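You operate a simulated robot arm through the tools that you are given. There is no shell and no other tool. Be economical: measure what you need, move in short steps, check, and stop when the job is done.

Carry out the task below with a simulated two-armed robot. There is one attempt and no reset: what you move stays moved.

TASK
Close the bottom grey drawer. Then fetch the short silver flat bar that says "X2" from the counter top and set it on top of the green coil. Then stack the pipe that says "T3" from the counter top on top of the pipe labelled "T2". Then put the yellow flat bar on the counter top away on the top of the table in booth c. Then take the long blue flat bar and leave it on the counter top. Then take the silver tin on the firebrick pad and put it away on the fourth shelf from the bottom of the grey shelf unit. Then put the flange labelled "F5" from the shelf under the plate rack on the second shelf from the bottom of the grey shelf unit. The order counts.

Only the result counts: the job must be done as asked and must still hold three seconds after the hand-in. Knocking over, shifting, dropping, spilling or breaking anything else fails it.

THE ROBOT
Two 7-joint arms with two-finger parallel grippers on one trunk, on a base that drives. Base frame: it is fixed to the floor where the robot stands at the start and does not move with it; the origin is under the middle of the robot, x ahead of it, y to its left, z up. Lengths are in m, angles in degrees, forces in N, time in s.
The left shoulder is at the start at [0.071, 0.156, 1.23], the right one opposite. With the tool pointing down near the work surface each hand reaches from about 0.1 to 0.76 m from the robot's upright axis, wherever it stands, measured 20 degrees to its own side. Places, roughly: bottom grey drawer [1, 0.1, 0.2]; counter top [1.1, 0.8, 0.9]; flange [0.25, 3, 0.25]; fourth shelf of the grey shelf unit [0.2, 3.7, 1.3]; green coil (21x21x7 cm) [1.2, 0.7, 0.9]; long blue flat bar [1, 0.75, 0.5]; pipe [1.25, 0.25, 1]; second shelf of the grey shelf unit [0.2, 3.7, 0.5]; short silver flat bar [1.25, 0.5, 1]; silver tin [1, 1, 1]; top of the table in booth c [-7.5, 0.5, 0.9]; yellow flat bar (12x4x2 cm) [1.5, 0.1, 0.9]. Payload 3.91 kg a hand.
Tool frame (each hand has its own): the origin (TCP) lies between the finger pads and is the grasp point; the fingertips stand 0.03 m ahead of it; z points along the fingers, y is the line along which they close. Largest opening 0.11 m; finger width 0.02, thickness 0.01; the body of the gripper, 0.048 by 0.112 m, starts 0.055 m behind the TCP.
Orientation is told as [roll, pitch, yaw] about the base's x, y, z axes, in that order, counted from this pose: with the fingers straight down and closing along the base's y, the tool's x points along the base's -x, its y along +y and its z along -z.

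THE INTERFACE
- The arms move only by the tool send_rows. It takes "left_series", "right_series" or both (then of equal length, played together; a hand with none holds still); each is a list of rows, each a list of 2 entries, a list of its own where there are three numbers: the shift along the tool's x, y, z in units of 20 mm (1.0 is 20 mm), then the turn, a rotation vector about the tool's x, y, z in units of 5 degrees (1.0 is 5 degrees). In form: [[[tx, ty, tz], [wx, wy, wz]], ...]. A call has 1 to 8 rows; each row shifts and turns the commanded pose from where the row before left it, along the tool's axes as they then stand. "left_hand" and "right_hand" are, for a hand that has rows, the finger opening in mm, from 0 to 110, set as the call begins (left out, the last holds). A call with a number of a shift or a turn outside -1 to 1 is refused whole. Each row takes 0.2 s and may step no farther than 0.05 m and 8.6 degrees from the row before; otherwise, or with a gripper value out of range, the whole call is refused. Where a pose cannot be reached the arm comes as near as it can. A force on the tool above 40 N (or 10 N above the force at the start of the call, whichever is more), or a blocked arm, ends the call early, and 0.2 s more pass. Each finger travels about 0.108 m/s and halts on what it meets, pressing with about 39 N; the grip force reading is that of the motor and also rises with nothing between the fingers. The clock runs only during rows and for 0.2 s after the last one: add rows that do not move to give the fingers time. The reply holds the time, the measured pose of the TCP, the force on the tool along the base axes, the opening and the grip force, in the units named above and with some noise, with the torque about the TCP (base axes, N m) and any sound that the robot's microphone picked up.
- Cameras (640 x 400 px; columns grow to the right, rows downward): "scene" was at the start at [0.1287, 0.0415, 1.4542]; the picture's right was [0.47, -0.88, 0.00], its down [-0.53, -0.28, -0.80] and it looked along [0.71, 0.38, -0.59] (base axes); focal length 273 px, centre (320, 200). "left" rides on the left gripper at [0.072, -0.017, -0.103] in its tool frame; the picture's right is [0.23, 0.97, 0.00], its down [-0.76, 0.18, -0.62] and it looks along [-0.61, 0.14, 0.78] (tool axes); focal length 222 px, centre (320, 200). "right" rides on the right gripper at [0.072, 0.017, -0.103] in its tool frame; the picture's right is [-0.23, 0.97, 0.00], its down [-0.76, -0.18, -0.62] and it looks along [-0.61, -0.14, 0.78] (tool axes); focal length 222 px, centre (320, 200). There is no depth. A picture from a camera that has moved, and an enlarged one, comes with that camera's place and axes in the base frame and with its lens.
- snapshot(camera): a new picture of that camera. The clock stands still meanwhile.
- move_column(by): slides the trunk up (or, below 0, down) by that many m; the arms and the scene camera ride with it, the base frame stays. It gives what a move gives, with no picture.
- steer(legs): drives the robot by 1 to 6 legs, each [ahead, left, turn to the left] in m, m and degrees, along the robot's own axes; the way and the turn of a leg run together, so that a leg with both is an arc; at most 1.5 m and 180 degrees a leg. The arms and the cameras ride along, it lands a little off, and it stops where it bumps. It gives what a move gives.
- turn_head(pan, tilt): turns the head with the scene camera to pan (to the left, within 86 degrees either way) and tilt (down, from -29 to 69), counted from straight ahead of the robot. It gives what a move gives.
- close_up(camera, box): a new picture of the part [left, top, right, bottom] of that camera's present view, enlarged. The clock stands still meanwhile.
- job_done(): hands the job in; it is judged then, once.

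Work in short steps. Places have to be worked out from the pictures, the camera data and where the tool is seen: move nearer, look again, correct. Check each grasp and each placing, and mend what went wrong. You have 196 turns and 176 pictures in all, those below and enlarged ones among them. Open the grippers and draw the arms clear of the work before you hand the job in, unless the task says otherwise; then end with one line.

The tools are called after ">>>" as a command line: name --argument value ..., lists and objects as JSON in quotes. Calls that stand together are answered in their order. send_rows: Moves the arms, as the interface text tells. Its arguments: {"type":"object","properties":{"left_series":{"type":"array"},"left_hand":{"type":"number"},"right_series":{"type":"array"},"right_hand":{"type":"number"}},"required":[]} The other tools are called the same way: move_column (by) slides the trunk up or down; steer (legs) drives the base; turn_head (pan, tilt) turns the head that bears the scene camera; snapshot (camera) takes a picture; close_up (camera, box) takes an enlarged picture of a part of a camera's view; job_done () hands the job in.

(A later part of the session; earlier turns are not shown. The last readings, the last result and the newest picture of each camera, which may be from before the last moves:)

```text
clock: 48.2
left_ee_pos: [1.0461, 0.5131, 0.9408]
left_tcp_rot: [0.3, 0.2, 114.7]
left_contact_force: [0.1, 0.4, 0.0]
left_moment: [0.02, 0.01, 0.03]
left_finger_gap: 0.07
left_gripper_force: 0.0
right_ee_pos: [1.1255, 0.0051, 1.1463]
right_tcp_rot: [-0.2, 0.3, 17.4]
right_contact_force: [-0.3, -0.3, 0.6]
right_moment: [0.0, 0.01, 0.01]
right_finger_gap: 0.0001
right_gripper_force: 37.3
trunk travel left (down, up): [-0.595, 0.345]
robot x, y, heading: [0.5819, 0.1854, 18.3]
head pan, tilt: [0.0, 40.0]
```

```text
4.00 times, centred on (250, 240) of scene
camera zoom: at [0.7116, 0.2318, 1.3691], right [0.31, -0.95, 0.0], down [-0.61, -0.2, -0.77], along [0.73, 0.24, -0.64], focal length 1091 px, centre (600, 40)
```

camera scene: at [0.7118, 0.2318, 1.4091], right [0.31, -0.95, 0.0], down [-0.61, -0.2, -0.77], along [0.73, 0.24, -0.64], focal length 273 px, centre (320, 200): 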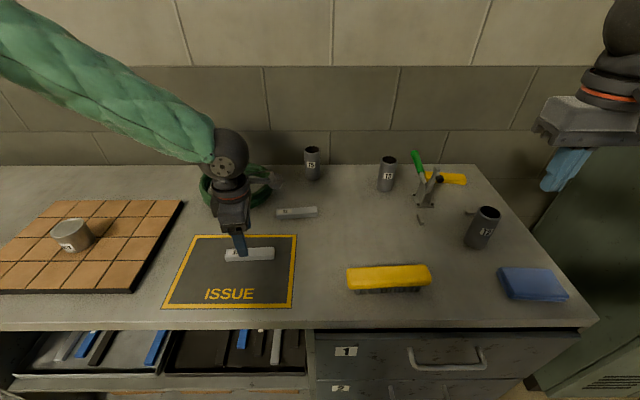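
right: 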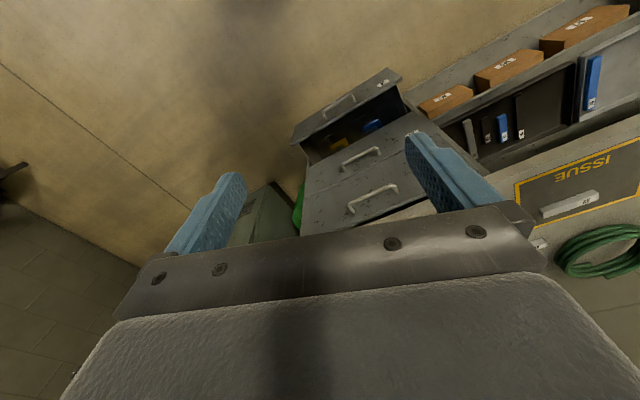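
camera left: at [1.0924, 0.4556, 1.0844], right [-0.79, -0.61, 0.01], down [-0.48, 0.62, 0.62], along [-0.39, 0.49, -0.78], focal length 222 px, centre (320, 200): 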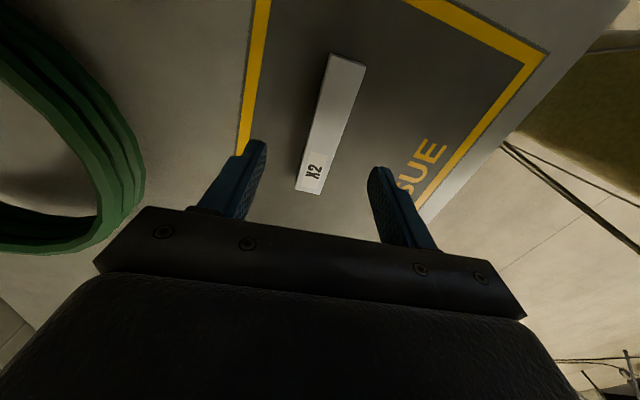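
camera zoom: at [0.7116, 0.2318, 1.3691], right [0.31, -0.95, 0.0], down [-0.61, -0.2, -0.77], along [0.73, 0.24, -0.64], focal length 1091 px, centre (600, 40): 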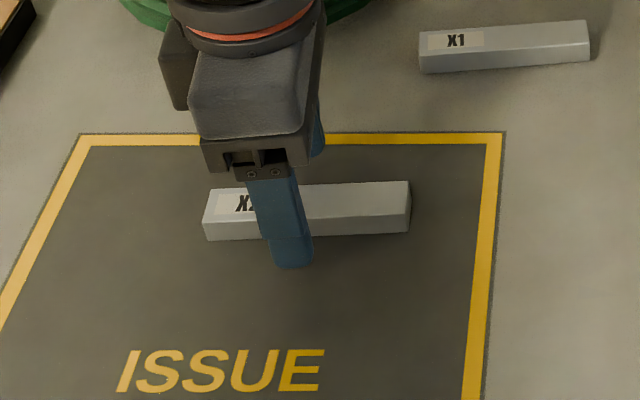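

Tips are ~1 cm above the mat with about 1 cm of overlap with the bar; I lower 5 mm more and close.

>>> move_column --by -0.006

>>> send_rows --left_series '[[[0, 0, 0], [0, 0, 0]], [[0, 0, 0], [0, 0, 0]], [[0, 0, 0], [0, 0, 0]], [[0, 0, 0], [0, 0, 0]]]' --left_hand 0

>>> close_up --camera "scene" --box '[170, 190, 330, 290]'

```text
clock: 48.7
left_ee_pos: [1.0459, 0.5136, 0.9348]
left_tcp_rot: [0.3, 0.2, 114.7]
left_contact_force: [0.7, 0.2, 0.2]
left_moment: [-0.01, 0.02, -0.02]
left_finger_gap: 0.0698
left_gripper_force: 0.0
right_ee_pos: [1.124, 0.0038, 1.1411]
right_tcp_rot: [-0.3, 0.3, 17.2]
right_contact_force: [-0.1, 0.1, -0.5]
right_moment: [0.02, -0.02, -0.01]
right_finger_gap: 0.0
right_gripper_force: 38.2
trunk travel left (down, up): [-0.589, 0.351]
robot x, y, heading: [0.5794, 0.194, 18.3]
head pan, tilt: [0.0, 40.0]
```

```text
clock: 49.7
left_ee_pos: [1.046, 0.5142, 0.9338]
left_tcp_rot: [0.4, 0.2, 114.7]
left_contact_force: [1.6, -0.8, 0.0]
left_moment: [0.05, -0.06, -0.02]
left_finger_gap: 0.0249
left_gripper_force: 38.4
right_ee_pos: [1.1252, 0.0056, 1.1406]
right_tcp_rot: [-0.2, 0.3, 17.3]
right_contact_force: [0.1, 0.3, 0.3]
right_moment: [0.05, -0.02, -0.01]
right_finger_gap: 0.0
right_gripper_force: 37.6
trunk travel left (down, up): [-0.589, 0.351]
robot x, y, heading: [0.5819, 0.1893, 17.8]
head pan, tilt: [0.0, 40.0]
```

```text
4.00 times, centred on (250, 240) of scene
camera zoom: at [0.7121, 0.2318, 1.3629], right [0.31, -0.95, 0.0], down [-0.61, -0.2, -0.77], along [0.73, 0.24, -0.64], focal length 1091 px, centre (600, 40)
```

zoom: 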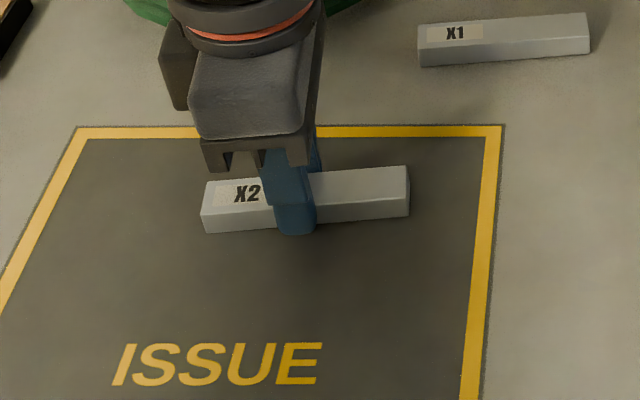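

X2 is gripped (gap 24.9 mm). I lift by the trunk, then move toward the coil's near side.

>>> move_column --by 0.12

>>> send_rows --left_series '[[[-0.36, -0.95, 0], [0, 0, 0.65]], [[-0.36, -0.95, 0], [0, 0, 0.65]], [[-0.38, -0.95, 0], [0, 0, 0]], [[-0.4, -0.95, 0], [0, 0, 0]], [[-0.4, -0.95, 0], [0, 0, 0]], [[-0.4, -0.95, 0], [0, 0, 0]], [[-0.4, -0.95, 0], [0, 0, 0]]]'

>>> snapshot --camera "scene"

>>> snapshot --camera "left"

```text
clock: 51.2
left_ee_pos: [1.0468, 0.5134, 1.0526]
left_tcp_rot: [0.4, 0.1, 114.7]
left_contact_force: [-0.9, 0.8, -3.6]
left_moment: [-0.02, 0.0, -0.01]
left_finger_gap: 0.0245
left_gripper_force: 38.9
right_ee_pos: [1.1257, 0.0045, 1.2612]
right_tcp_rot: [-0.3, 0.4, 17.3]
right_contact_force: [0.3, 0.5, -0.6]
right_moment: [-0.03, 0.02, -0.02]
right_finger_gap: 0.0001
right_gripper_force: 37.8
trunk travel left (down, up): [-0.709, 0.231]
robot x, y, heading: [0.5796, 0.1881, 18.0]
head pan, tilt: [0.0, 40.0]
```

```text
clock: 52.8
left_ee_pos: [1.1536, 0.6112, 1.0518]
left_tcp_rot: [0.4, 0.2, 108.1]
left_contact_force: [-0.1, 0.3, -4.0]
left_moment: [0.01, 0.02, -0.01]
left_finger_gap: 0.0247
left_gripper_force: 39.1
right_ee_pos: [1.1256, 0.0067, 1.262]
right_tcp_rot: [-0.4, 0.3, 17.2]
right_contact_force: [0.0, 0.2, -0.5]
right_moment: [-0.01, 0.01, 0.0]
right_finger_gap: 0.0
right_gripper_force: 37.4
trunk travel left (down, up): [-0.709, 0.231]
robot x, y, heading: [0.5837, 0.1919, 18.0]
head pan, tilt: [0.0, 40.0]
```

```text
146 pictures are left
camera scene: at [0.7127, 0.2324, 1.4829], right [0.31, -0.95, 0.0], down [-0.61, -0.2, -0.77], along [0.73, 0.24, -0.64], focal length 273 px, centre (320, 200)
```

scene: 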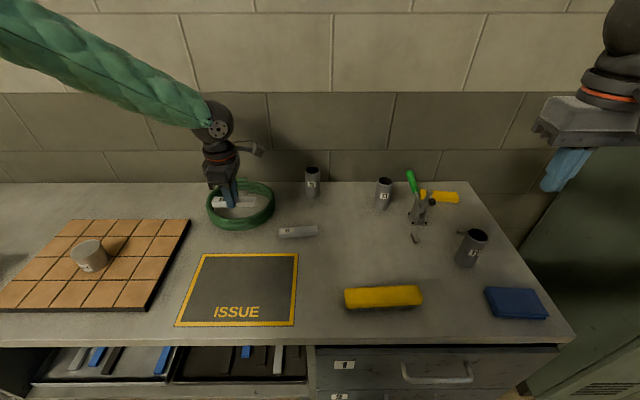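

```text
145 pictures are left
camera left: at [1.1929, 0.5481, 1.1562], right [-0.85, -0.52, 0.01], down [-0.4, 0.67, 0.62], along [-0.33, 0.53, -0.78], focal length 222 px, centre (320, 200)
```

left: 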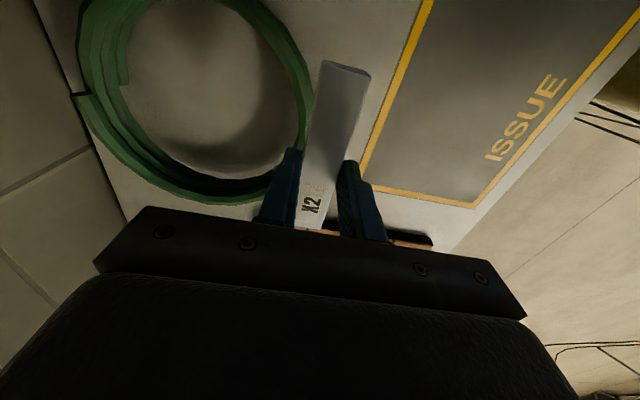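

Coil centre is ≈(1.40, 0.24); the bar needs ~3 cm further forward and left. I shift, then lower by 0.045.

>>> send_rows --left_series '[[[-0.68, -0.7, 0], [0, 0, 0]], [[-0.68, -0.7, 0], [0, 0, 0]], [[0, 0, 0], [0, 0, 0]]]'

>>> move_column --by -0.04

>>> close_up --camera "scene" --box '[180, 140, 308, 220]'

>>> snapshot --camera "left"

```text
clock: 53.6
left_ee_pos: [1.1701, 0.6434, 1.0512]
left_tcp_rot: [0.4, 0.3, 108.2]
left_contact_force: [0.2, 0.6, -3.4]
left_moment: [0.02, 0.01, 0.0]
left_finger_gap: 0.0244
left_gripper_force: 39.1
right_ee_pos: [1.1239, 0.0046, 1.2612]
right_tcp_rot: [-0.3, 0.3, 17.3]
right_contact_force: [0.7, -0.1, -0.1]
right_moment: [0.0, -0.02, 0.0]
right_finger_gap: 0.0
right_gripper_force: 37.6
trunk travel left (down, up): [-0.709, 0.231]
robot x, y, heading: [0.5851, 0.1902, 18.2]
head pan, tilt: [0.0, 40.0]
```

```text
clock: 54.5
left_ee_pos: [1.1713, 0.6441, 1.0119]
left_tcp_rot: [0.3, 0.1, 108.2]
left_contact_force: [-0.1, -0.6, -3.4]
left_moment: [0.04, 0.0, -0.01]
left_finger_gap: 0.0249
left_gripper_force: 38.9
right_ee_pos: [1.1262, 0.0061, 1.2218]
right_tcp_rot: [-0.2, 0.3, 17.3]
right_contact_force: [-0.2, 1.0, 0.6]
right_moment: [0.0, 0.02, -0.01]
right_finger_gap: 0.0
right_gripper_force: 37.9
trunk travel left (down, up): [-0.669, 0.271]
robot x, y, heading: [0.583, 0.1892, 18.2]
head pan, tilt: [0.0, 40.0]
```

```text
5.00 times, centred on (244, 180) of scene
camera zoom: at [0.7117, 0.232, 1.4431], right [0.31, -0.95, 0.0], down [-0.61, -0.2, -0.77], along [0.73, 0.24, -0.64], focal length 1364 px, centre (700, 300)
```

zoom: 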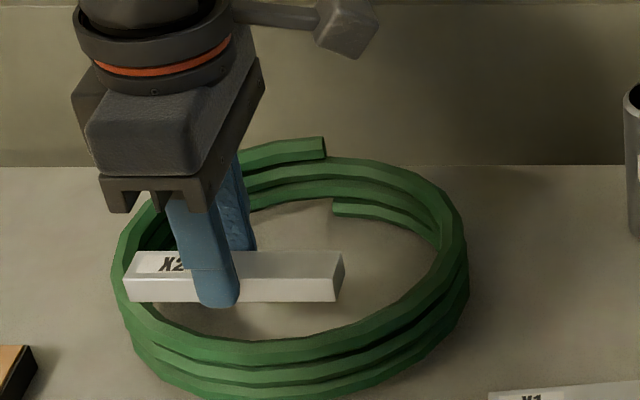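

```text
143 pictures are left
camera left: at [1.21, 0.5812, 1.117], right [-0.85, -0.52, 0.01], down [-0.4, 0.67, 0.62], along [-0.33, 0.53, -0.78], focal length 222 px, centre (320, 200)
```

left: 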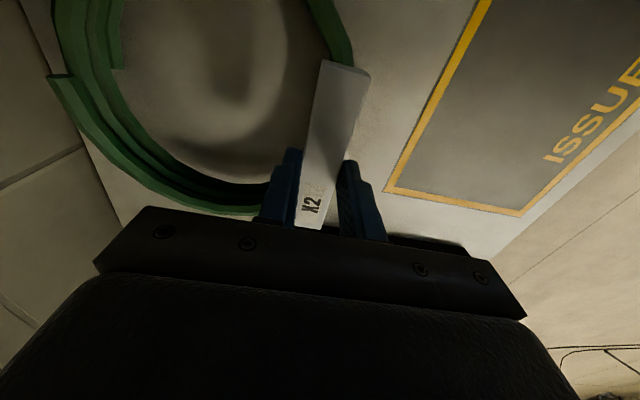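

Bar is centred laterally over the near side of the ring, bottom ~3 cm above. I lower by 0.018 with the trunk, then in 4 mm arm steps.

>>> move_column --by -0.018

>>> send_rows --left_series '[[[0, 0, 0.2], [0, 0, 0]], [[0, 0, 0], [0, 0, 0]]]'

>>> close_up --camera "scene" --box '[180, 130, 308, 210]'

```text
clock: 55.1
left_ee_pos: [1.1704, 0.6444, 0.9936]
left_tcp_rot: [0.4, 0.2, 108.3]
left_contact_force: [-3.4, -0.5, 5.6]
left_moment: [0.06, 0.05, 0.0]
left_finger_gap: 0.0247
left_gripper_force: 39.0
right_ee_pos: [1.1246, 0.0044, 1.2034]
right_tcp_rot: [-0.3, 0.3, 17.4]
right_contact_force: [0.6, -0.3, -0.2]
right_moment: [0.0, -0.04, 0.0]
right_finger_gap: 0.0
right_gripper_force: 37.6
trunk travel left (down, up): [-0.651, 0.289]
robot x, y, heading: [0.582, 0.1876, 18.0]
head pan, tilt: [0.0, 40.0]
```

```text
clock: 55.7
left_ee_pos: [1.1705, 0.6431, 0.9922]
left_tcp_rot: [0.2, 0.1, 108.1]
left_contact_force: [3.6, 5.1, 27.9]
left_moment: [0.01, -0.14, 0.0]
left_finger_gap: 0.0246
left_gripper_force: 39.3
right_ee_pos: [1.1226, 0.0049, 1.2034]
right_tcp_rot: [-0.3, 0.1, 17.2]
right_contact_force: [-0.2, -0.2, 0.6]
right_moment: [0.01, 0.01, 0.03]
right_finger_gap: 0.0002
right_gripper_force: 37.8
trunk travel left (down, up): [-0.651, 0.289]
robot x, y, heading: [0.5801, 0.1901, 18.0]
head pan, tilt: [0.0, 40.0]
```

```text
5.00 times, centred on (244, 170) of scene
camera zoom: at [0.7106, 0.2309, 1.4254], right [0.31, -0.95, 0.0], down [-0.61, -0.2, -0.77], along [0.73, 0.24, -0.64], focal length 1364 px, centre (700, 350)
```

zoom: 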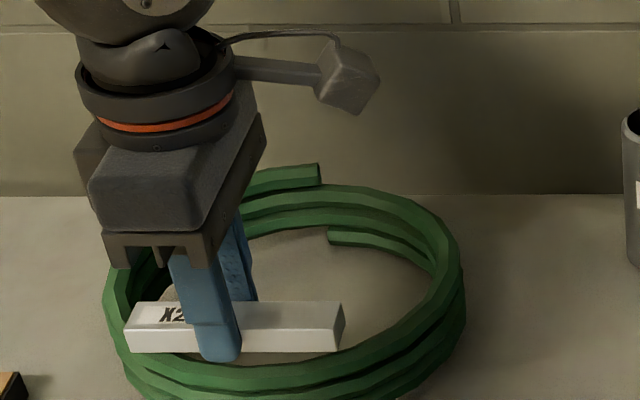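

Contact at bar bottom z≈0.957, but the geometry suggests ring centre X≈1.392, so the bar sits slightly too far in. I lift 1 cm, shift 8 mm toward the robot and look again.

>>> send_rows --left_series '[[[0, 0, -0.6], [0, 0, 0]], [[0, 0.4, 0], [0, 0, 0]], [[0, 0, 0], [0, 0, 0]]]'

>>> close_up --camera "scene" --box '[180, 150, 308, 230]'

>>> close_up --camera "left" --box '[160, 0, 480, 200]'

```text
clock: 56.5
left_ee_pos: [1.1626, 0.6424, 1.001]
left_tcp_rot: [0.4, 0.1, 108.2]
left_contact_force: [-0.1, 0.5, -3.6]
left_moment: [0.01, 0.01, -0.01]
left_finger_gap: 0.0247
left_gripper_force: 38.9
right_ee_pos: [1.1253, 0.0058, 1.2035]
right_tcp_rot: [-0.2, 0.4, 17.4]
right_contact_force: [0.8, 0.0, -0.6]
right_moment: [0.0, 0.0, 0.02]
right_finger_gap: 0.0
right_gripper_force: 38.2
trunk travel left (down, up): [-0.651, 0.289]
robot x, y, heading: [0.582, 0.1941, 18.2]
head pan, tilt: [0.0, 40.0]
```

```text
5.00 times, centred on (244, 190) of scene
camera zoom: at [0.713, 0.2324, 1.4247], right [0.31, -0.95, 0.0], down [-0.61, -0.2, -0.77], along [0.73, 0.24, -0.64], focal length 1364 px, centre (700, 250)
```

zoom: 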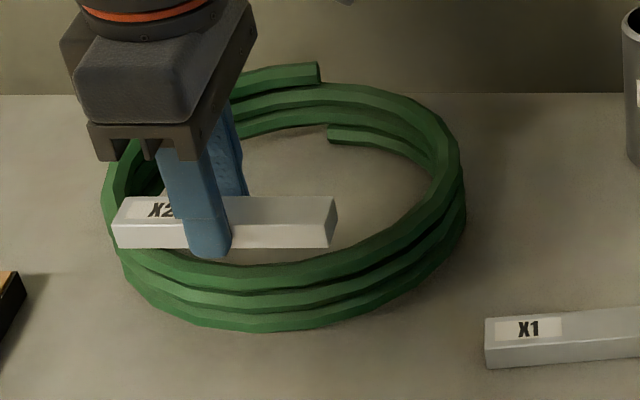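

```text
2.00 times, centred on (320, 100) of left
camera zoom: at [1.203, 0.5791, 1.1051], right [-0.85, -0.52, 0.01], down [-0.4, 0.67, 0.62], along [-0.33, 0.53, -0.78], focal length 444 px, centre (320, 400)
```

zoom: 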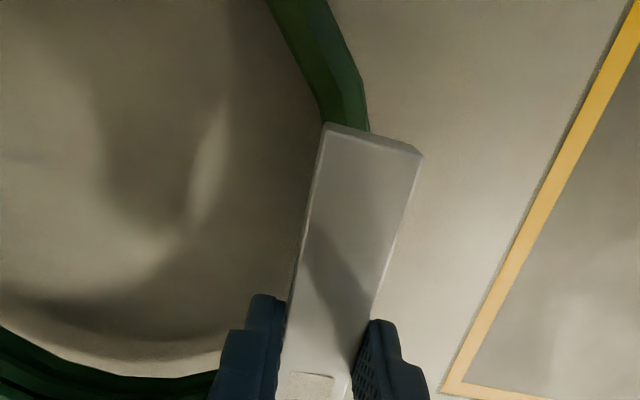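

Now ring and bar overlap well: the ring's centreline crosses the bar's width along its length. I lower in small steps until contact.

>>> send_rows --left_series '[[[0, 0, 0.3], [0, 0, 0]], [[0, 0, 0.15], [0, 0, 0]], [[0, 0, 0], [0, 0, 0]]]'

>>> close_up --camera "scene" --box '[180, 150, 308, 230]'

```text
clock: 57.3
left_ee_pos: [1.1611, 0.6409, 0.9935]
left_tcp_rot: [0.4, 0.2, 108.1]
left_contact_force: [0.1, -0.5, -3.1]
left_moment: [0.03, 0.0, 0.05]
left_finger_gap: 0.0244
left_gripper_force: 38.5
right_ee_pos: [1.1261, 0.0054, 1.2039]
right_tcp_rot: [-0.3, 0.3, 17.4]
right_contact_force: [-0.5, -0.6, 0.7]
right_moment: [-0.01, 0.04, 0.03]
right_finger_gap: 0.0
right_gripper_force: 38.2
trunk travel left (down, up): [-0.651, 0.289]
robot x, y, heading: [0.5793, 0.1893, 17.7]
head pan, tilt: [0.0, 40.0]
```

```text
5.00 times, centred on (244, 190) of scene
camera zoom: at [0.7122, 0.232, 1.4249], right [0.31, -0.95, 0.0], down [-0.61, -0.2, -0.77], along [0.73, 0.24, -0.64], focal length 1364 px, centre (700, 250)
```

zoom: 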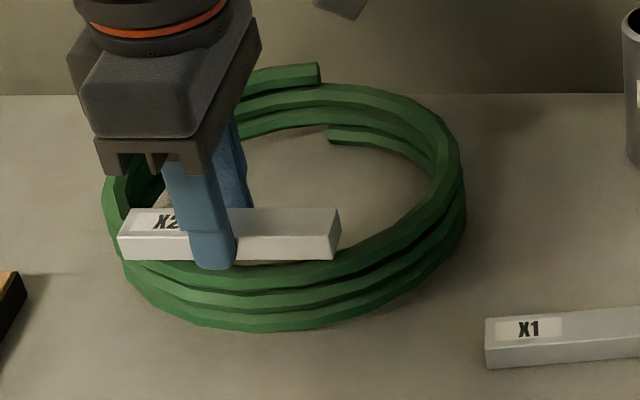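

Still free (weight only). I lower 2 mm at a time.

>>> send_rows --left_series '[[[0, 0, 0.15], [0, 0, 0]], [[0, 0, 0], [0, 0, 0]]]'

>>> send_rows --left_series '[[[0, 0, 0.1], [0, 0, 0]], [[0, 0, 0], [0, 0, 0]]]'

```text
clock: 57.9
left_ee_pos: [1.1635, 0.6399, 0.9929]
left_tcp_rot: [0.2, 0.3, 108.1]
left_contact_force: [0.4, 5.7, 20.0]
left_moment: [0.37, -0.06, 0.03]
left_finger_gap: 0.0245
left_gripper_force: 39.9
right_ee_pos: [1.1245, 0.0046, 1.2045]
right_tcp_rot: [-0.2, 0.3, 17.3]
right_contact_force: [0.1, 0.1, 0.2]
right_moment: [0.04, 0.0, 0.02]
right_finger_gap: 0.0001
right_gripper_force: 37.7
trunk travel left (down, up): [-0.651, 0.289]
robot x, y, heading: [0.5839, 0.1843, 17.9]
head pan, tilt: [0.0, 40.0]
```

```text
clock: 58.5
left_ee_pos: [1.162, 0.6406, 0.9915]
left_tcp_rot: [0.1, 0.2, 108.3]
left_contact_force: [5.1, 9.9, 37.7]
left_moment: [0.02, -0.47, 0.12]
left_finger_gap: 0.0246
left_gripper_force: 38.9
right_ee_pos: [1.1229, 0.0047, 1.2039]
right_tcp_rot: [-0.3, 0.2, 17.3]
right_contact_force: [-0.2, 0.5, -0.7]
right_moment: [0.01, 0.01, 0.0]
right_finger_gap: 0.0
right_gripper_force: 37.4
trunk travel left (down, up): [-0.651, 0.289]
robot x, y, heading: [0.5798, 0.1884, 18.0]
head pan, tilt: [0.0, 40.0]
```

Bar is resting (38 N); I back off 3 mm and release gently.

>>> send_rows --left_series '[[[0, 0, -0.15], [0, 0, 0]], [[0, 0, 0], [0, 0, 0]]]'

>>> send_rows --left_series '[[[0, 0, 0], [0, 0, 0]], [[0, 0, 0], [0, 0, 0]], [[0, 0, 0], [0, 0, 0]]]' --left_hand 45

>>> close_up --camera "scene" --box '[180, 150, 308, 230]'

```text
clock: 59.1
left_ee_pos: [1.1628, 0.6408, 0.9918]
left_tcp_rot: [0.4, 0.2, 108.1]
left_contact_force: [8.4, 1.2, 13.2]
left_moment: [-0.25, -0.64, 0.1]
left_finger_gap: 0.0245
left_gripper_force: 38.8
right_ee_pos: [1.1239, 0.0041, 1.2027]
right_tcp_rot: [-0.2, 0.3, 17.3]
right_contact_force: [-0.2, -0.3, 0.7]
right_moment: [0.03, -0.01, 0.01]
right_finger_gap: 0.0002
right_gripper_force: 38.4
trunk travel left (down, up): [-0.651, 0.289]
robot x, y, heading: [0.5796, 0.1893, 18.0]
head pan, tilt: [0.0, 40.0]
```

```text
clock: 59.9
left_ee_pos: [1.1619, 0.6408, 0.9913]
left_tcp_rot: [0.5, 0.2, 108.3]
left_contact_force: [-0.1, -0.1, 1.1]
left_moment: [0.04, -0.02, 0.04]
left_finger_gap: 0.045
left_gripper_force: 0.1
right_ee_pos: [1.1239, 0.0055, 1.2039]
right_tcp_rot: [-0.3, 0.3, 17.4]
right_contact_force: [0.0, 0.2, 0.1]
right_moment: [-0.01, -0.01, 0.02]
right_finger_gap: 0.0
right_gripper_force: 37.3
trunk travel left (down, up): [-0.651, 0.289]
robot x, y, heading: [0.5816, 0.1872, 18.1]
head pan, tilt: [0.0, 40.0]
```

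```text
5.00 times, centred on (244, 190) of scene
camera zoom: at [0.7118, 0.2318, 1.4248], right [0.31, -0.95, 0.0], down [-0.61, -0.2, -0.77], along [0.73, 0.24, -0.64], focal length 1364 px, centre (700, 250)
```

zoom: 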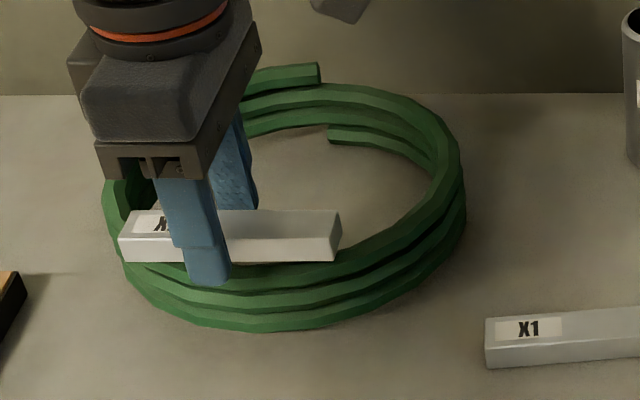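

The bar stays put. I lift straight up with the trunk and check.

>>> move_column --by 0.15

>>> close_up --camera "scene" --box '[180, 160, 340, 260]'

>>> close_up --camera "left" --box '[160, 0, 480, 200]'

```text
clock: 61.7
left_ee_pos: [1.1635, 0.6412, 1.1415]
left_tcp_rot: [0.5, 0.2, 108.2]
left_contact_force: [0.0, 0.9, -0.1]
left_moment: [-0.03, -0.01, -0.01]
left_finger_gap: 0.0451
left_gripper_force: 0.1
right_ee_pos: [1.1259, 0.0054, 1.3533]
right_tcp_rot: [-0.3, 0.3, 17.4]
right_contact_force: [1.1, 0.5, -0.5]
right_moment: [0.0, 0.0, -0.01]
right_finger_gap: 0.0002
right_gripper_force: 37.2
trunk travel left (down, up): [-0.801, 0.139]
robot x, y, heading: [0.5809, 0.1889, 17.8]
head pan, tilt: [0.0, 40.0]
```

```text
4.00 times, centred on (260, 210) of scene
camera zoom: at [0.7123, 0.2319, 1.5748], right [0.31, -0.95, 0.0], down [-0.61, -0.2, -0.77], along [0.73, 0.24, -0.64], focal length 1091 px, centre (560, 160)
```

zoom: 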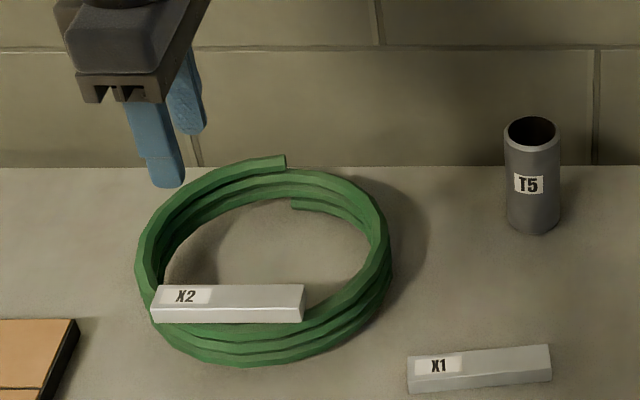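

```text
2.00 times, centred on (320, 100) of left
camera zoom: at [1.2025, 0.5784, 1.2457], right [-0.85, -0.52, 0.01], down [-0.4, 0.67, 0.62], along [-0.33, 0.53, -0.78], focal length 444 px, centre (320, 400)
```

zoom: 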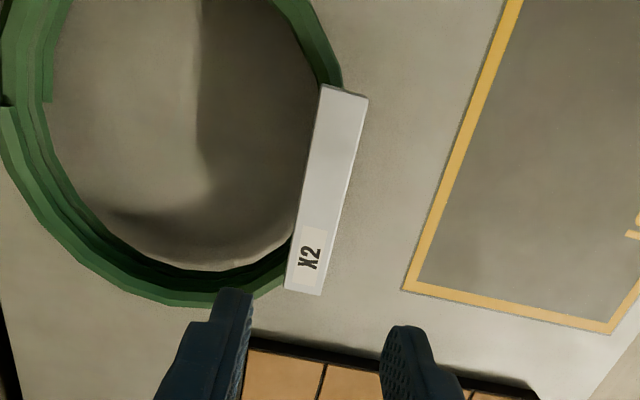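

X2 rests securely on the coil. Next T3 onto T2 with the right hand. I draw the left hand back toward the robot and enlarge the pipe area.

>>> send_rows --left_series '[[[0, 1, -0.3], [0, 0, 0]], [[0, 1, -0.3], [0, 0, 0]], [[0, 1, -0.3], [0, 0, 0]], [[0, 1, -0.3], [0, 0, 0]], [[-1, 1, 0], [0, 0, 0]], [[-1, 1, 0], [0, 0, 0]], [[-1, 1, 0], [0, 0, 0]], [[-1, 1, 0], [0, 0, 0]]]'

>>> close_up --camera "scene" --box '[340, 190, 532, 310]'

>>> snapshot --camera "right"

```text
clock: 63.5
left_ee_pos: [0.9852, 0.6688, 1.1666]
left_tcp_rot: [0.3, 0.4, 108.1]
left_contact_force: [0.2, -0.7, -0.3]
left_moment: [-0.02, -0.04, -0.01]
left_finger_gap: 0.0449
left_gripper_force: 0.1
right_ee_pos: [1.1233, 0.0054, 1.3554]
right_tcp_rot: [-0.4, 0.3, 17.2]
right_contact_force: [0.5, 0.5, 0.0]
right_moment: [-0.02, -0.01, 0.01]
right_finger_gap: 0.0
right_gripper_force: 38.3
trunk travel left (down, up): [-0.801, 0.139]
robot x, y, heading: [0.5824, 0.1892, 18.0]
head pan, tilt: [0.0, 40.0]
```

```text
3.33 times, centred on (436, 250) of scene
camera zoom: at [0.7102, 0.2331, 1.5751], right [0.31, -0.95, 0.0], down [-0.61, -0.2, -0.77], along [0.73, 0.24, -0.64], focal length 909 px, centre (-67, 33)
```

zoom: 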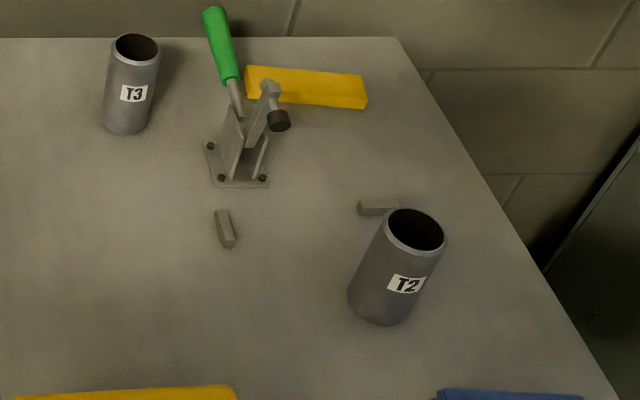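

```text
134 pictures are left
camera right: at [1.0488, 0.0022, 1.4593], right [-0.07, 1.0, -0.01], down [0.78, 0.06, 0.62], along [0.62, 0.04, -0.78], focal length 222 px, centre (320, 200)
```

right: 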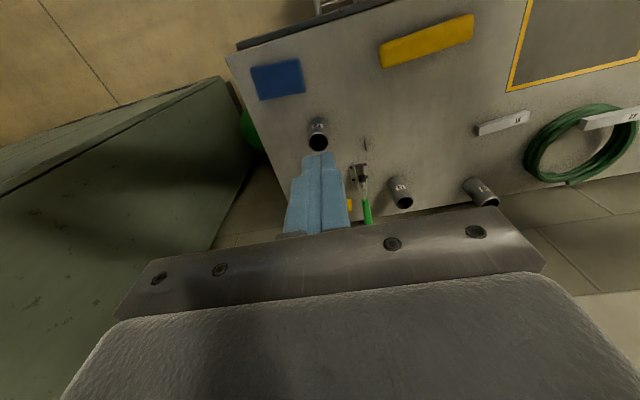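

T3 at ≈(1.410,-0.196), T2 at ≈(1.192,-0.376), both ~10 cm tall. I lower the trunk 0.14, then tilt the right hand 35° forward, open to 80 mm, and approach T3.

>>> move_column --by -0.14

>>> send_rows --right_series '[[[-0.8, 0.92, 0], [0, -1, 0]], [[-0.8, 0.92, 0.07], [0, -1, 0]], [[-0.79, 0.92, 0.14], [0, -1, 0]], [[-0.77, 0.92, 0.21], [0, -1, 0]], [[-0.75, 0.92, 0.27], [0, -1, 0]], [[-0.73, 0.92, 0.34], [0, -1, 0]], [[-0.69, 0.92, 0.4], [0, -1, 0]], [[-0.66, 0.92, 0.46], [0, 0, 0]]]' --right_hand 80

>>> snapshot --camera "scene"

>>> snapshot --camera "right"

```text
clock: 65.1
left_ee_pos: [0.9865, 0.669, 1.026]
left_tcp_rot: [0.3, 0.1, 108.2]
left_contact_force: [0.2, 0.2, 0.2]
left_moment: [-0.02, 0.0, 0.04]
left_finger_gap: 0.0453
left_gripper_force: 0.0
right_ee_pos: [1.1245, 0.0043, 1.2139]
right_tcp_rot: [-0.2, 0.4, 17.3]
right_contact_force: [0.2, 0.4, 0.5]
right_moment: [-0.04, -0.01, 0.0]
right_finger_gap: 0.0
right_gripper_force: 37.8
trunk travel left (down, up): [-0.661, 0.279]
robot x, y, heading: [0.5828, 0.1866, 17.9]
head pan, tilt: [0.0, 40.0]
```

```text
clock: 66.9
left_ee_pos: [0.9876, 0.6692, 1.0252]
left_tcp_rot: [0.4, 0.2, 108.2]
left_contact_force: [-0.2, 0.2, 0.9]
left_moment: [-0.02, -0.01, 0.01]
left_finger_gap: 0.0452
left_gripper_force: 0.1
right_ee_pos: [1.2044, 0.1842, 1.2123]
right_tcp_rot: [-0.4, -34.7, 17.5]
right_contact_force: [-0.6, 0.5, -0.1]
right_moment: [-0.01, 0.0, -0.01]
right_finger_gap: 0.0802
right_gripper_force: 0.1
trunk travel left (down, up): [-0.661, 0.279]
robot x, y, heading: [0.581, 0.189, 18.1]
head pan, tilt: [0.0, 40.0]
```

```text
133 pictures are left
camera scene: at [0.7127, 0.2332, 1.4348], right [0.31, -0.95, 0.0], down [-0.61, -0.2, -0.77], along [0.73, 0.24, -0.64], focal length 273 px, centre (320, 200)
```

scene: 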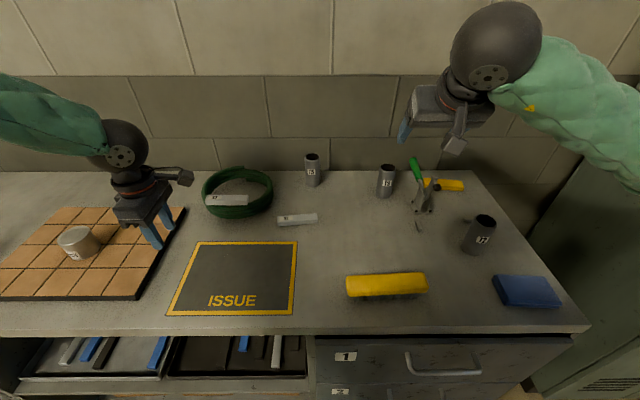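

```text
132 pictures are left
camera right: at [1.0868, 0.1667, 1.2564], right [-0.11, 0.99, 0.12], down [0.31, -0.08, 0.95], along [0.94, 0.14, -0.3], focal length 222 px, centre (320, 200)
```

right: 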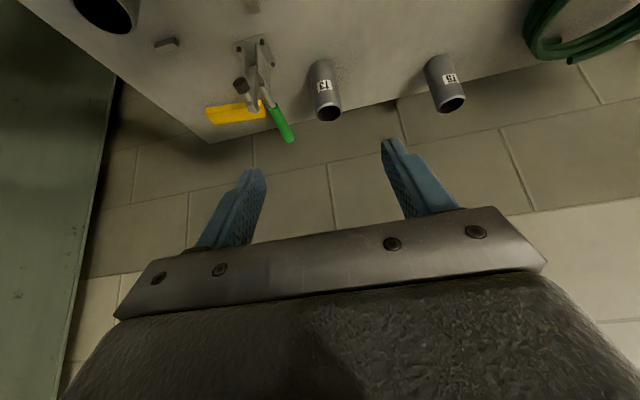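

T3 confirmed at (1.406,-0.196), and the hand's Y matches. I go forward and down toward it.

>>> send_rows --right_series '[[[-0.17, 0, 0.97], [0, 0, 0]], [[-0.17, 0, 0.97], [0, 0, 0]], [[-0.17, 0, 0.97], [0, 0, 0]], [[-0.17, 0, 0.97], [0, 0, 0]], [[-0.17, 0, 0.97], [0, 0, 0]], [[-0.17, 0, 0.97], [0, 0, 0]], [[-0.17, 0, 0.97], [0, 0, 0]], [[-0.17, 0, 0.97], [0, 0, 0]]]'

>>> snapshot --camera "right"

>>> close_up --camera "scene" --box '[340, 110, 500, 210]'

```text
clock: 68.7
left_ee_pos: [0.9875, 0.6692, 1.0256]
left_tcp_rot: [0.4, 0.2, 108.1]
left_contact_force: [-0.5, 0.3, -0.5]
left_moment: [0.02, 0.01, 0.01]
left_finger_gap: 0.0452
left_gripper_force: 0.0
right_ee_pos: [1.3096, 0.218, 1.0984]
right_tcp_rot: [-0.2, -34.7, 17.5]
right_contact_force: [0.2, 0.4, 0.0]
right_moment: [0.0, 0.0, 0.01]
right_finger_gap: 0.08
right_gripper_force: 0.2
trunk travel left (down, up): [-0.661, 0.279]
robot x, y, heading: [0.5793, 0.1906, 17.6]
head pan, tilt: [0.0, 40.0]
```

```text
131 pictures are left
camera right: at [1.1911, 0.1996, 1.1437], right [-0.11, 0.99, 0.12], down [0.31, -0.08, 0.95], along [0.94, 0.14, -0.3], focal length 222 px, centre (320, 200)
```

right: 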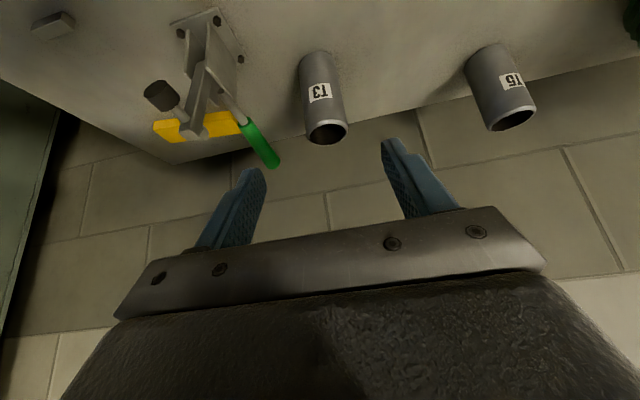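

```text
4.00 times, centred on (420, 160) of scene
camera zoom: at [0.7125, 0.2321, 1.4349], right [0.31, -0.95, 0.0], down [-0.61, -0.2, -0.77], along [0.73, 0.24, -0.64], focal length 1091 px, centre (-80, 360)
```

zoom: 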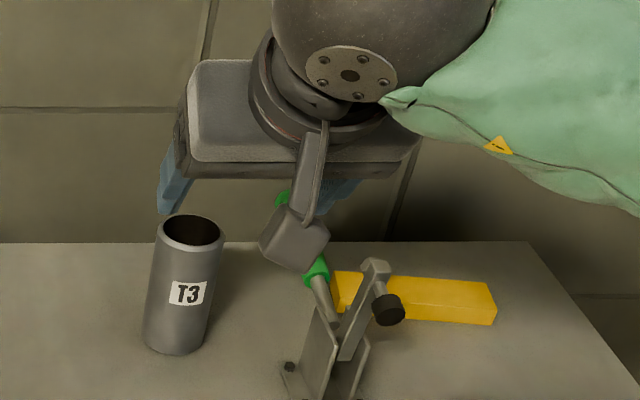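

All lines up: T3 lies straight along the tool axis. I narrow to 68 mm (to clear the green handle) and advance 0.10 m along the fingers.

>>> send_rows --right_series '[[[0, 0, 1], [0, 0, 0]], [[0, 0, 1], [0, 0, 0]], [[0, 0, 1], [0, 0, 0]], [[0, 0, 1], [0, 0, 0]], [[0, 0, 1], [0, 0, 0]]]' --right_hand 68

>>> snapshot --camera "right"

>>> close_up --camera "scene" --box '[340, 110, 500, 210]'

```text
clock: 69.9
left_ee_pos: [0.9863, 0.6692, 1.0246]
left_tcp_rot: [0.4, 0.2, 108.2]
left_contact_force: [-0.2, -0.7, -0.3]
left_moment: [0.01, 0.0, 0.01]
left_finger_gap: 0.045
left_gripper_force: 0.1
right_ee_pos: [1.3627, 0.2325, 1.0181]
right_tcp_rot: [-0.3, -34.7, 17.5]
right_contact_force: [0.2, 0.3, 0.5]
right_moment: [0.01, 0.0, 0.0]
right_finger_gap: 0.0679
right_gripper_force: 0.0
trunk travel left (down, up): [-0.661, 0.279]
robot x, y, heading: [0.5823, 0.1889, 18.0]
head pan, tilt: [0.0, 40.0]
```

```text
129 pictures are left
camera right: at [1.2459, 0.2149, 1.0634], right [-0.11, 0.99, 0.12], down [0.31, -0.08, 0.95], along [0.94, 0.14, -0.3], focal length 222 px, centre (320, 200)
```

right: 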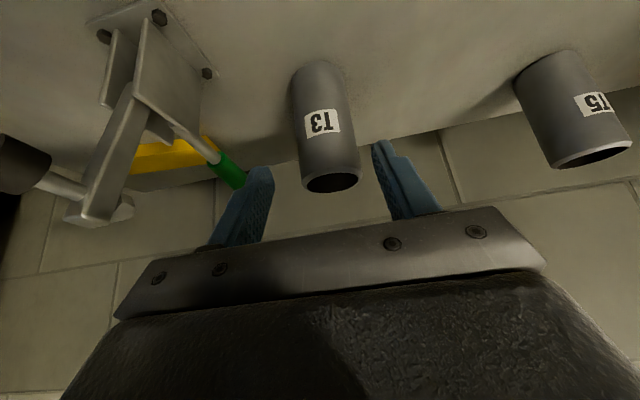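

```text
4.00 times, centred on (420, 160) of scene
camera zoom: at [0.7124, 0.2321, 1.4349], right [0.31, -0.95, 0.0], down [-0.61, -0.2, -0.77], along [0.73, 0.24, -0.64], focal length 1091 px, centre (-80, 360)
```

zoom: 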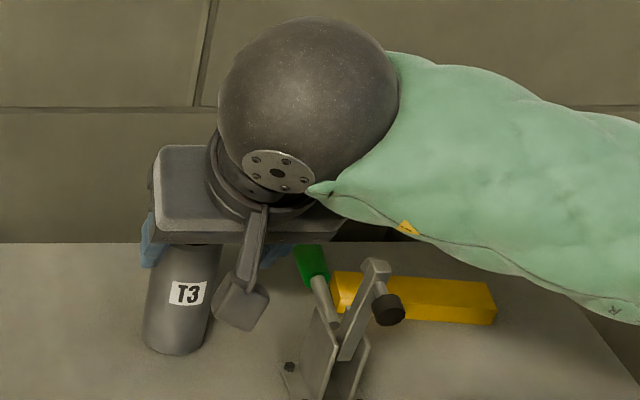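

The green clamp handle looks close to the right finger; I enlarge that before going on.

>>> close_up --camera "right" --box '[180, 120, 340, 220]'

>>> close_up --camera "scene" --box '[370, 145, 450, 195]'

```text
4.00 times, centred on (260, 170) of right
camera zoom: at [1.2459, 0.2149, 1.0634], right [-0.11, 0.99, 0.12], down [0.31, -0.08, 0.95], along [0.94, 0.14, -0.3], focal length 888 px, centre (560, 320)
```

zoom: 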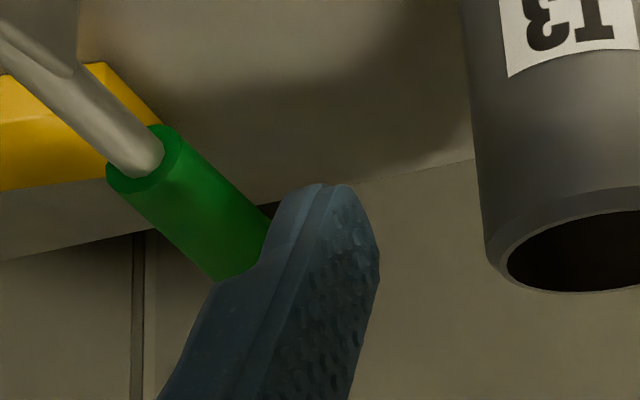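

```text
8.00 times, centred on (410, 170) of scene
camera zoom: at [0.7124, 0.2321, 1.4349], right [0.31, -0.95, 0.0], down [-0.61, -0.2, -0.77], along [0.73, 0.24, -0.64], focal length 2182 px, centre (-400, 440)
```

zoom: 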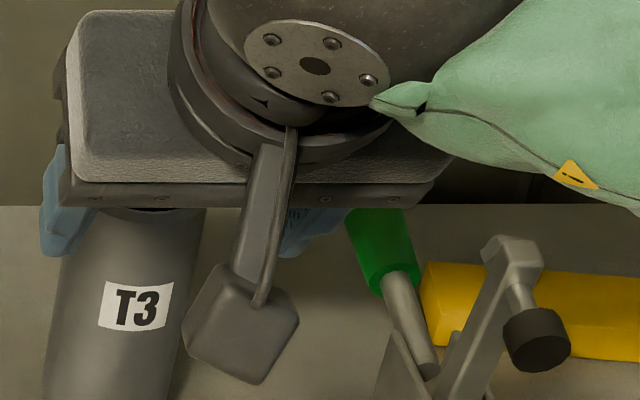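

Triangulated, the handle runs from (1.401,-0.291,0.965) to (1.445,-0.279,1.01), leaving ~3 cm beside the finger. I advance the last 6 cm and close.

>>> send_rows --right_series '[[[0, 0, 1], [0, 0, 0]], [[0, 0, 1], [0, 0, 0]], [[0, 0, 1], [0, 0, 0]]]'

>>> snapshot --camera "right"

```text
clock: 70.7
left_ee_pos: [0.9875, 0.6698, 1.0261]
left_tcp_rot: [0.4, 0.2, 108.2]
left_contact_force: [0.0, 0.3, -0.8]
left_moment: [0.0, 0.0, 0.0]
left_finger_gap: 0.0451
left_gripper_force: 0.0
right_ee_pos: [1.3961, 0.2431, 0.9686]
right_tcp_rot: [-0.4, -34.7, 17.4]
right_contact_force: [-0.1, 0.1, 0.5]
right_moment: [-0.02, 0.01, -0.01]
right_finger_gap: 0.0679
right_gripper_force: 0.1
trunk travel left (down, up): [-0.661, 0.279]
robot x, y, heading: [0.5815, 0.1906, 18.2]
head pan, tilt: [0.0, 40.0]
```

```text
125 pictures are left
camera right: at [1.2792, 0.2248, 1.0133], right [-0.11, 0.99, 0.12], down [0.31, -0.08, 0.95], along [0.94, 0.14, -0.3], focal length 222 px, centre (320, 200)
```

right: 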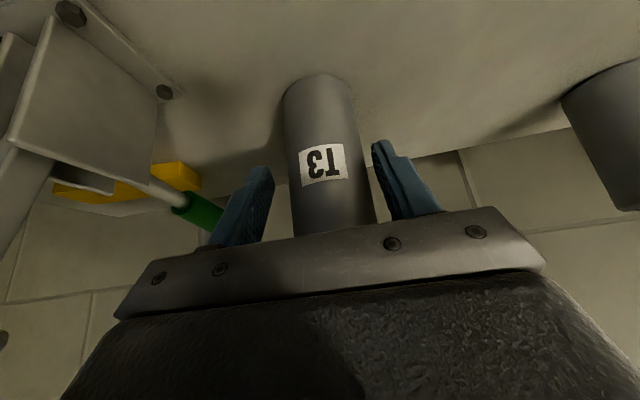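

T3 stands between the fingers. Closing.

>>> send_rows --right_series '[[[0, 0, 0], [0, 0, 0]], [[0, 0, 0], [0, 0, 0]], [[0, 0, 0], [0, 0, 0]], [[0, 0, 0], [0, 0, 0]]]' --right_hand 0

>>> close_up --camera "right" --box '[160, 50, 480, 250]'

```text
clock: 71.7
left_ee_pos: [0.9868, 0.6693, 1.0253]
left_tcp_rot: [0.4, 0.2, 108.2]
left_contact_force: [-0.4, -0.2, -0.1]
left_moment: [0.01, -0.06, 0.0]
left_finger_gap: 0.045
left_gripper_force: 0.0
right_ee_pos: [1.3973, 0.2436, 0.9689]
right_tcp_rot: [-0.3, -34.6, 17.5]
right_contact_force: [0.0, 0.3, -0.4]
right_moment: [0.05, 0.06, 0.01]
right_finger_gap: 0.0475
right_gripper_force: 39.0
trunk travel left (down, up): [-0.661, 0.279]
robot x, y, heading: [0.5823, 0.188, 18.1]
head pan, tilt: [0.0, 40.0]
```

```text
2.00 times, centred on (320, 150) of right
camera zoom: at [1.2787, 0.2249, 1.0137], right [-0.11, 0.99, 0.12], down [0.31, -0.08, 0.95], along [0.94, 0.14, -0.3], focal length 444 px, centre (320, 300)
```

zoom: 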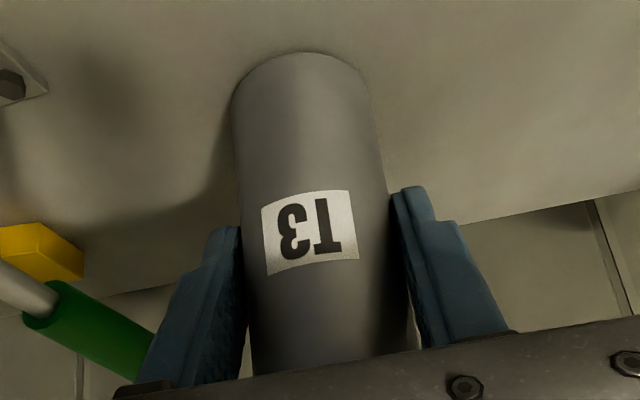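

T3 is held (47.5 mm). I lift it straight up 0.14 m.

>>> send_rows --right_series '[[[-0.57, 0, -0.82], [0, 0, 0]], [[-0.57, 0, -0.82], [0, 0, 0]], [[-0.57, 0, -0.82], [0, 0, 0]], [[-0.57, 0, -0.82], [0, 0, 0]], [[-0.57, 0, -0.82], [0, 0, 0]], [[-0.57, 0, -0.82], [0, 0, 0]], [[-0.57, 0, -0.82], [0, 0, 0]]]'

>>> snapshot --camera "scene"

```text
clock: 73.3
left_ee_pos: [0.9866, 0.6707, 1.0257]
left_tcp_rot: [0.3, 0.2, 108.2]
left_contact_force: [-0.5, -0.5, 0.0]
left_moment: [-0.03, -0.01, 0.02]
left_finger_gap: 0.0449
left_gripper_force: 0.0
right_ee_pos: [1.3955, 0.2428, 1.1061]
right_tcp_rot: [-0.5, -34.8, 17.5]
right_contact_force: [0.3, 0.6, -4.3]
right_moment: [-0.03, 0.04, 0.03]
right_finger_gap: 0.0476
right_gripper_force: 39.2
trunk travel left (down, up): [-0.661, 0.279]
robot x, y, heading: [0.5825, 0.1886, 18.2]
head pan, tilt: [0.0, 40.0]
```

```text
123 pictures are left
camera scene: at [0.7122, 0.2323, 1.4349], right [0.31, -0.95, 0.0], down [-0.61, -0.2, -0.77], along [0.73, 0.24, -0.64], focal length 273 px, centre (320, 200)
```

scene: 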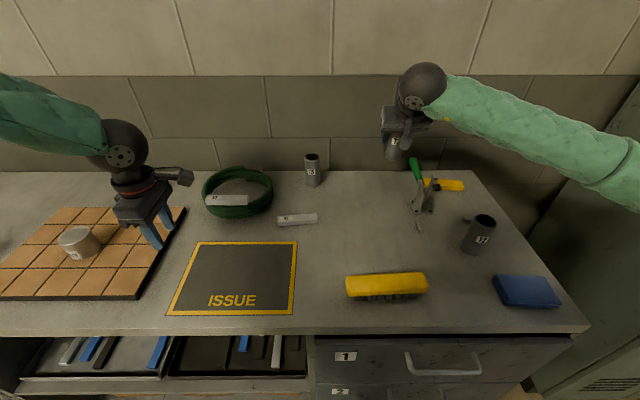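

I carry T3 back then right toward T2, keeping it above the clamp.

>>> send_rows --right_series '[[[0.82, 0, -0.57], [0, 0, 0]], [[0.82, 0, -0.57], [0, 0, 0]], [[0.82, 0, -0.57], [0, 0, 0]], [[0.82, 0, -0.57], [0, 0, 0]], [[0.82, -0.6, -0.57], [0, 0, 0]], [[0.82, -0.6, -0.57], [0, 0, 0]], [[0.82, -0.6, -0.57], [0, 0, 0]], [[0.82, -0.6, -0.57], [0, 0, 0]]]'

>>> send_rows --right_series '[[[0.44, -0.9, -0.3], [0, 0, 0]], [[0.44, -0.9, -0.3], [0, 0, 0]], [[0.44, -0.9, -0.3], [0, 0, 0]], [[0.44, -0.9, -0.3], [0, 0, 0]], [[0.4, -0.9, -0.27], [0, 0, 0]]]'

>>> close_up --camera "scene" --box '[400, 130, 560, 290]'

>>> snapshot --camera "right"

```text
clock: 75.1
left_ee_pos: [0.9855, 0.6683, 1.0262]
left_tcp_rot: [0.4, 0.2, 108.2]
left_contact_force: [0.5, 0.1, 0.5]
left_moment: [0.03, -0.01, -0.02]
left_finger_gap: 0.0448
left_gripper_force: 0.0
right_ee_pos: [1.2563, 0.1495, 1.1094]
right_tcp_rot: [-0.2, -34.7, 17.6]
right_contact_force: [-1.3, 0.1, -3.7]
right_moment: [-0.01, 0.03, 0.0]
right_finger_gap: 0.0477
right_gripper_force: 39.5
trunk travel left (down, up): [-0.661, 0.279]
robot x, y, heading: [0.5827, 0.1899, 18.2]
head pan, tilt: [0.0, 40.0]
```

```text
clock: 76.3
left_ee_pos: [0.9863, 0.6688, 1.0258]
left_tcp_rot: [0.4, 0.2, 108.1]
left_contact_force: [-0.1, 0.2, 0.2]
left_moment: [0.0, 0.02, 0.0]
left_finger_gap: 0.0451
left_gripper_force: 0.1
right_ee_pos: [1.2349, 0.0492, 1.1101]
right_tcp_rot: [-0.4, -34.7, 17.5]
right_contact_force: [-0.3, -0.9, -4.6]
right_moment: [-0.02, 0.06, 0.02]
right_finger_gap: 0.0478
right_gripper_force: 38.9
trunk travel left (down, up): [-0.661, 0.279]
robot x, y, heading: [0.583, 0.1913, 17.9]
head pan, tilt: [0.0, 40.0]
```

```text
2.50 times, centred on (480, 210) of scene
camera zoom: at [0.7115, 0.2314, 1.435], right [0.31, -0.95, 0.0], down [-0.61, -0.2, -0.77], along [0.73, 0.24, -0.64], focal length 682 px, centre (-80, 175)
```

zoom: 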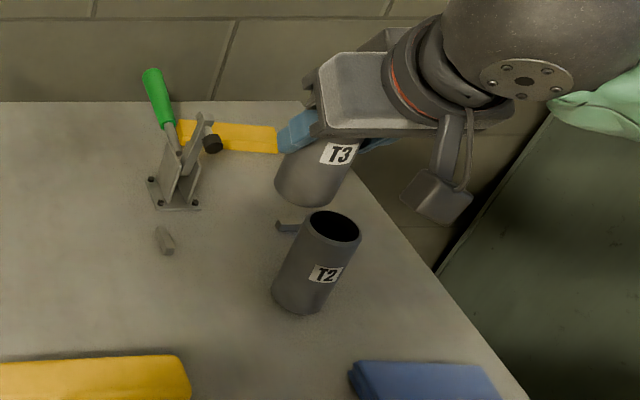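

```text
121 pictures are left
camera right: at [1.1159, 0.0302, 1.1544], right [-0.11, 0.99, 0.13], down [0.31, -0.08, 0.95], along [0.94, 0.15, -0.3], focal length 222 px, centre (320, 200)
```

right: 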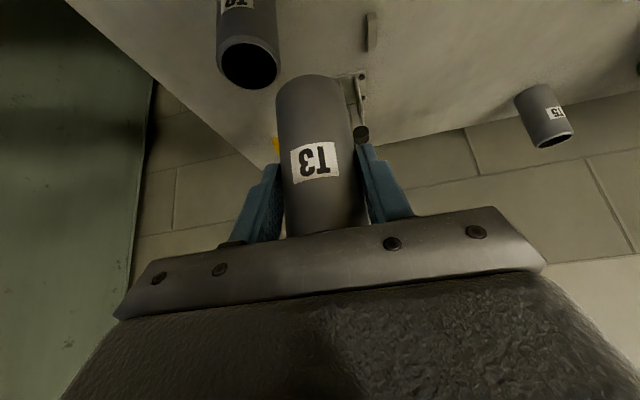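

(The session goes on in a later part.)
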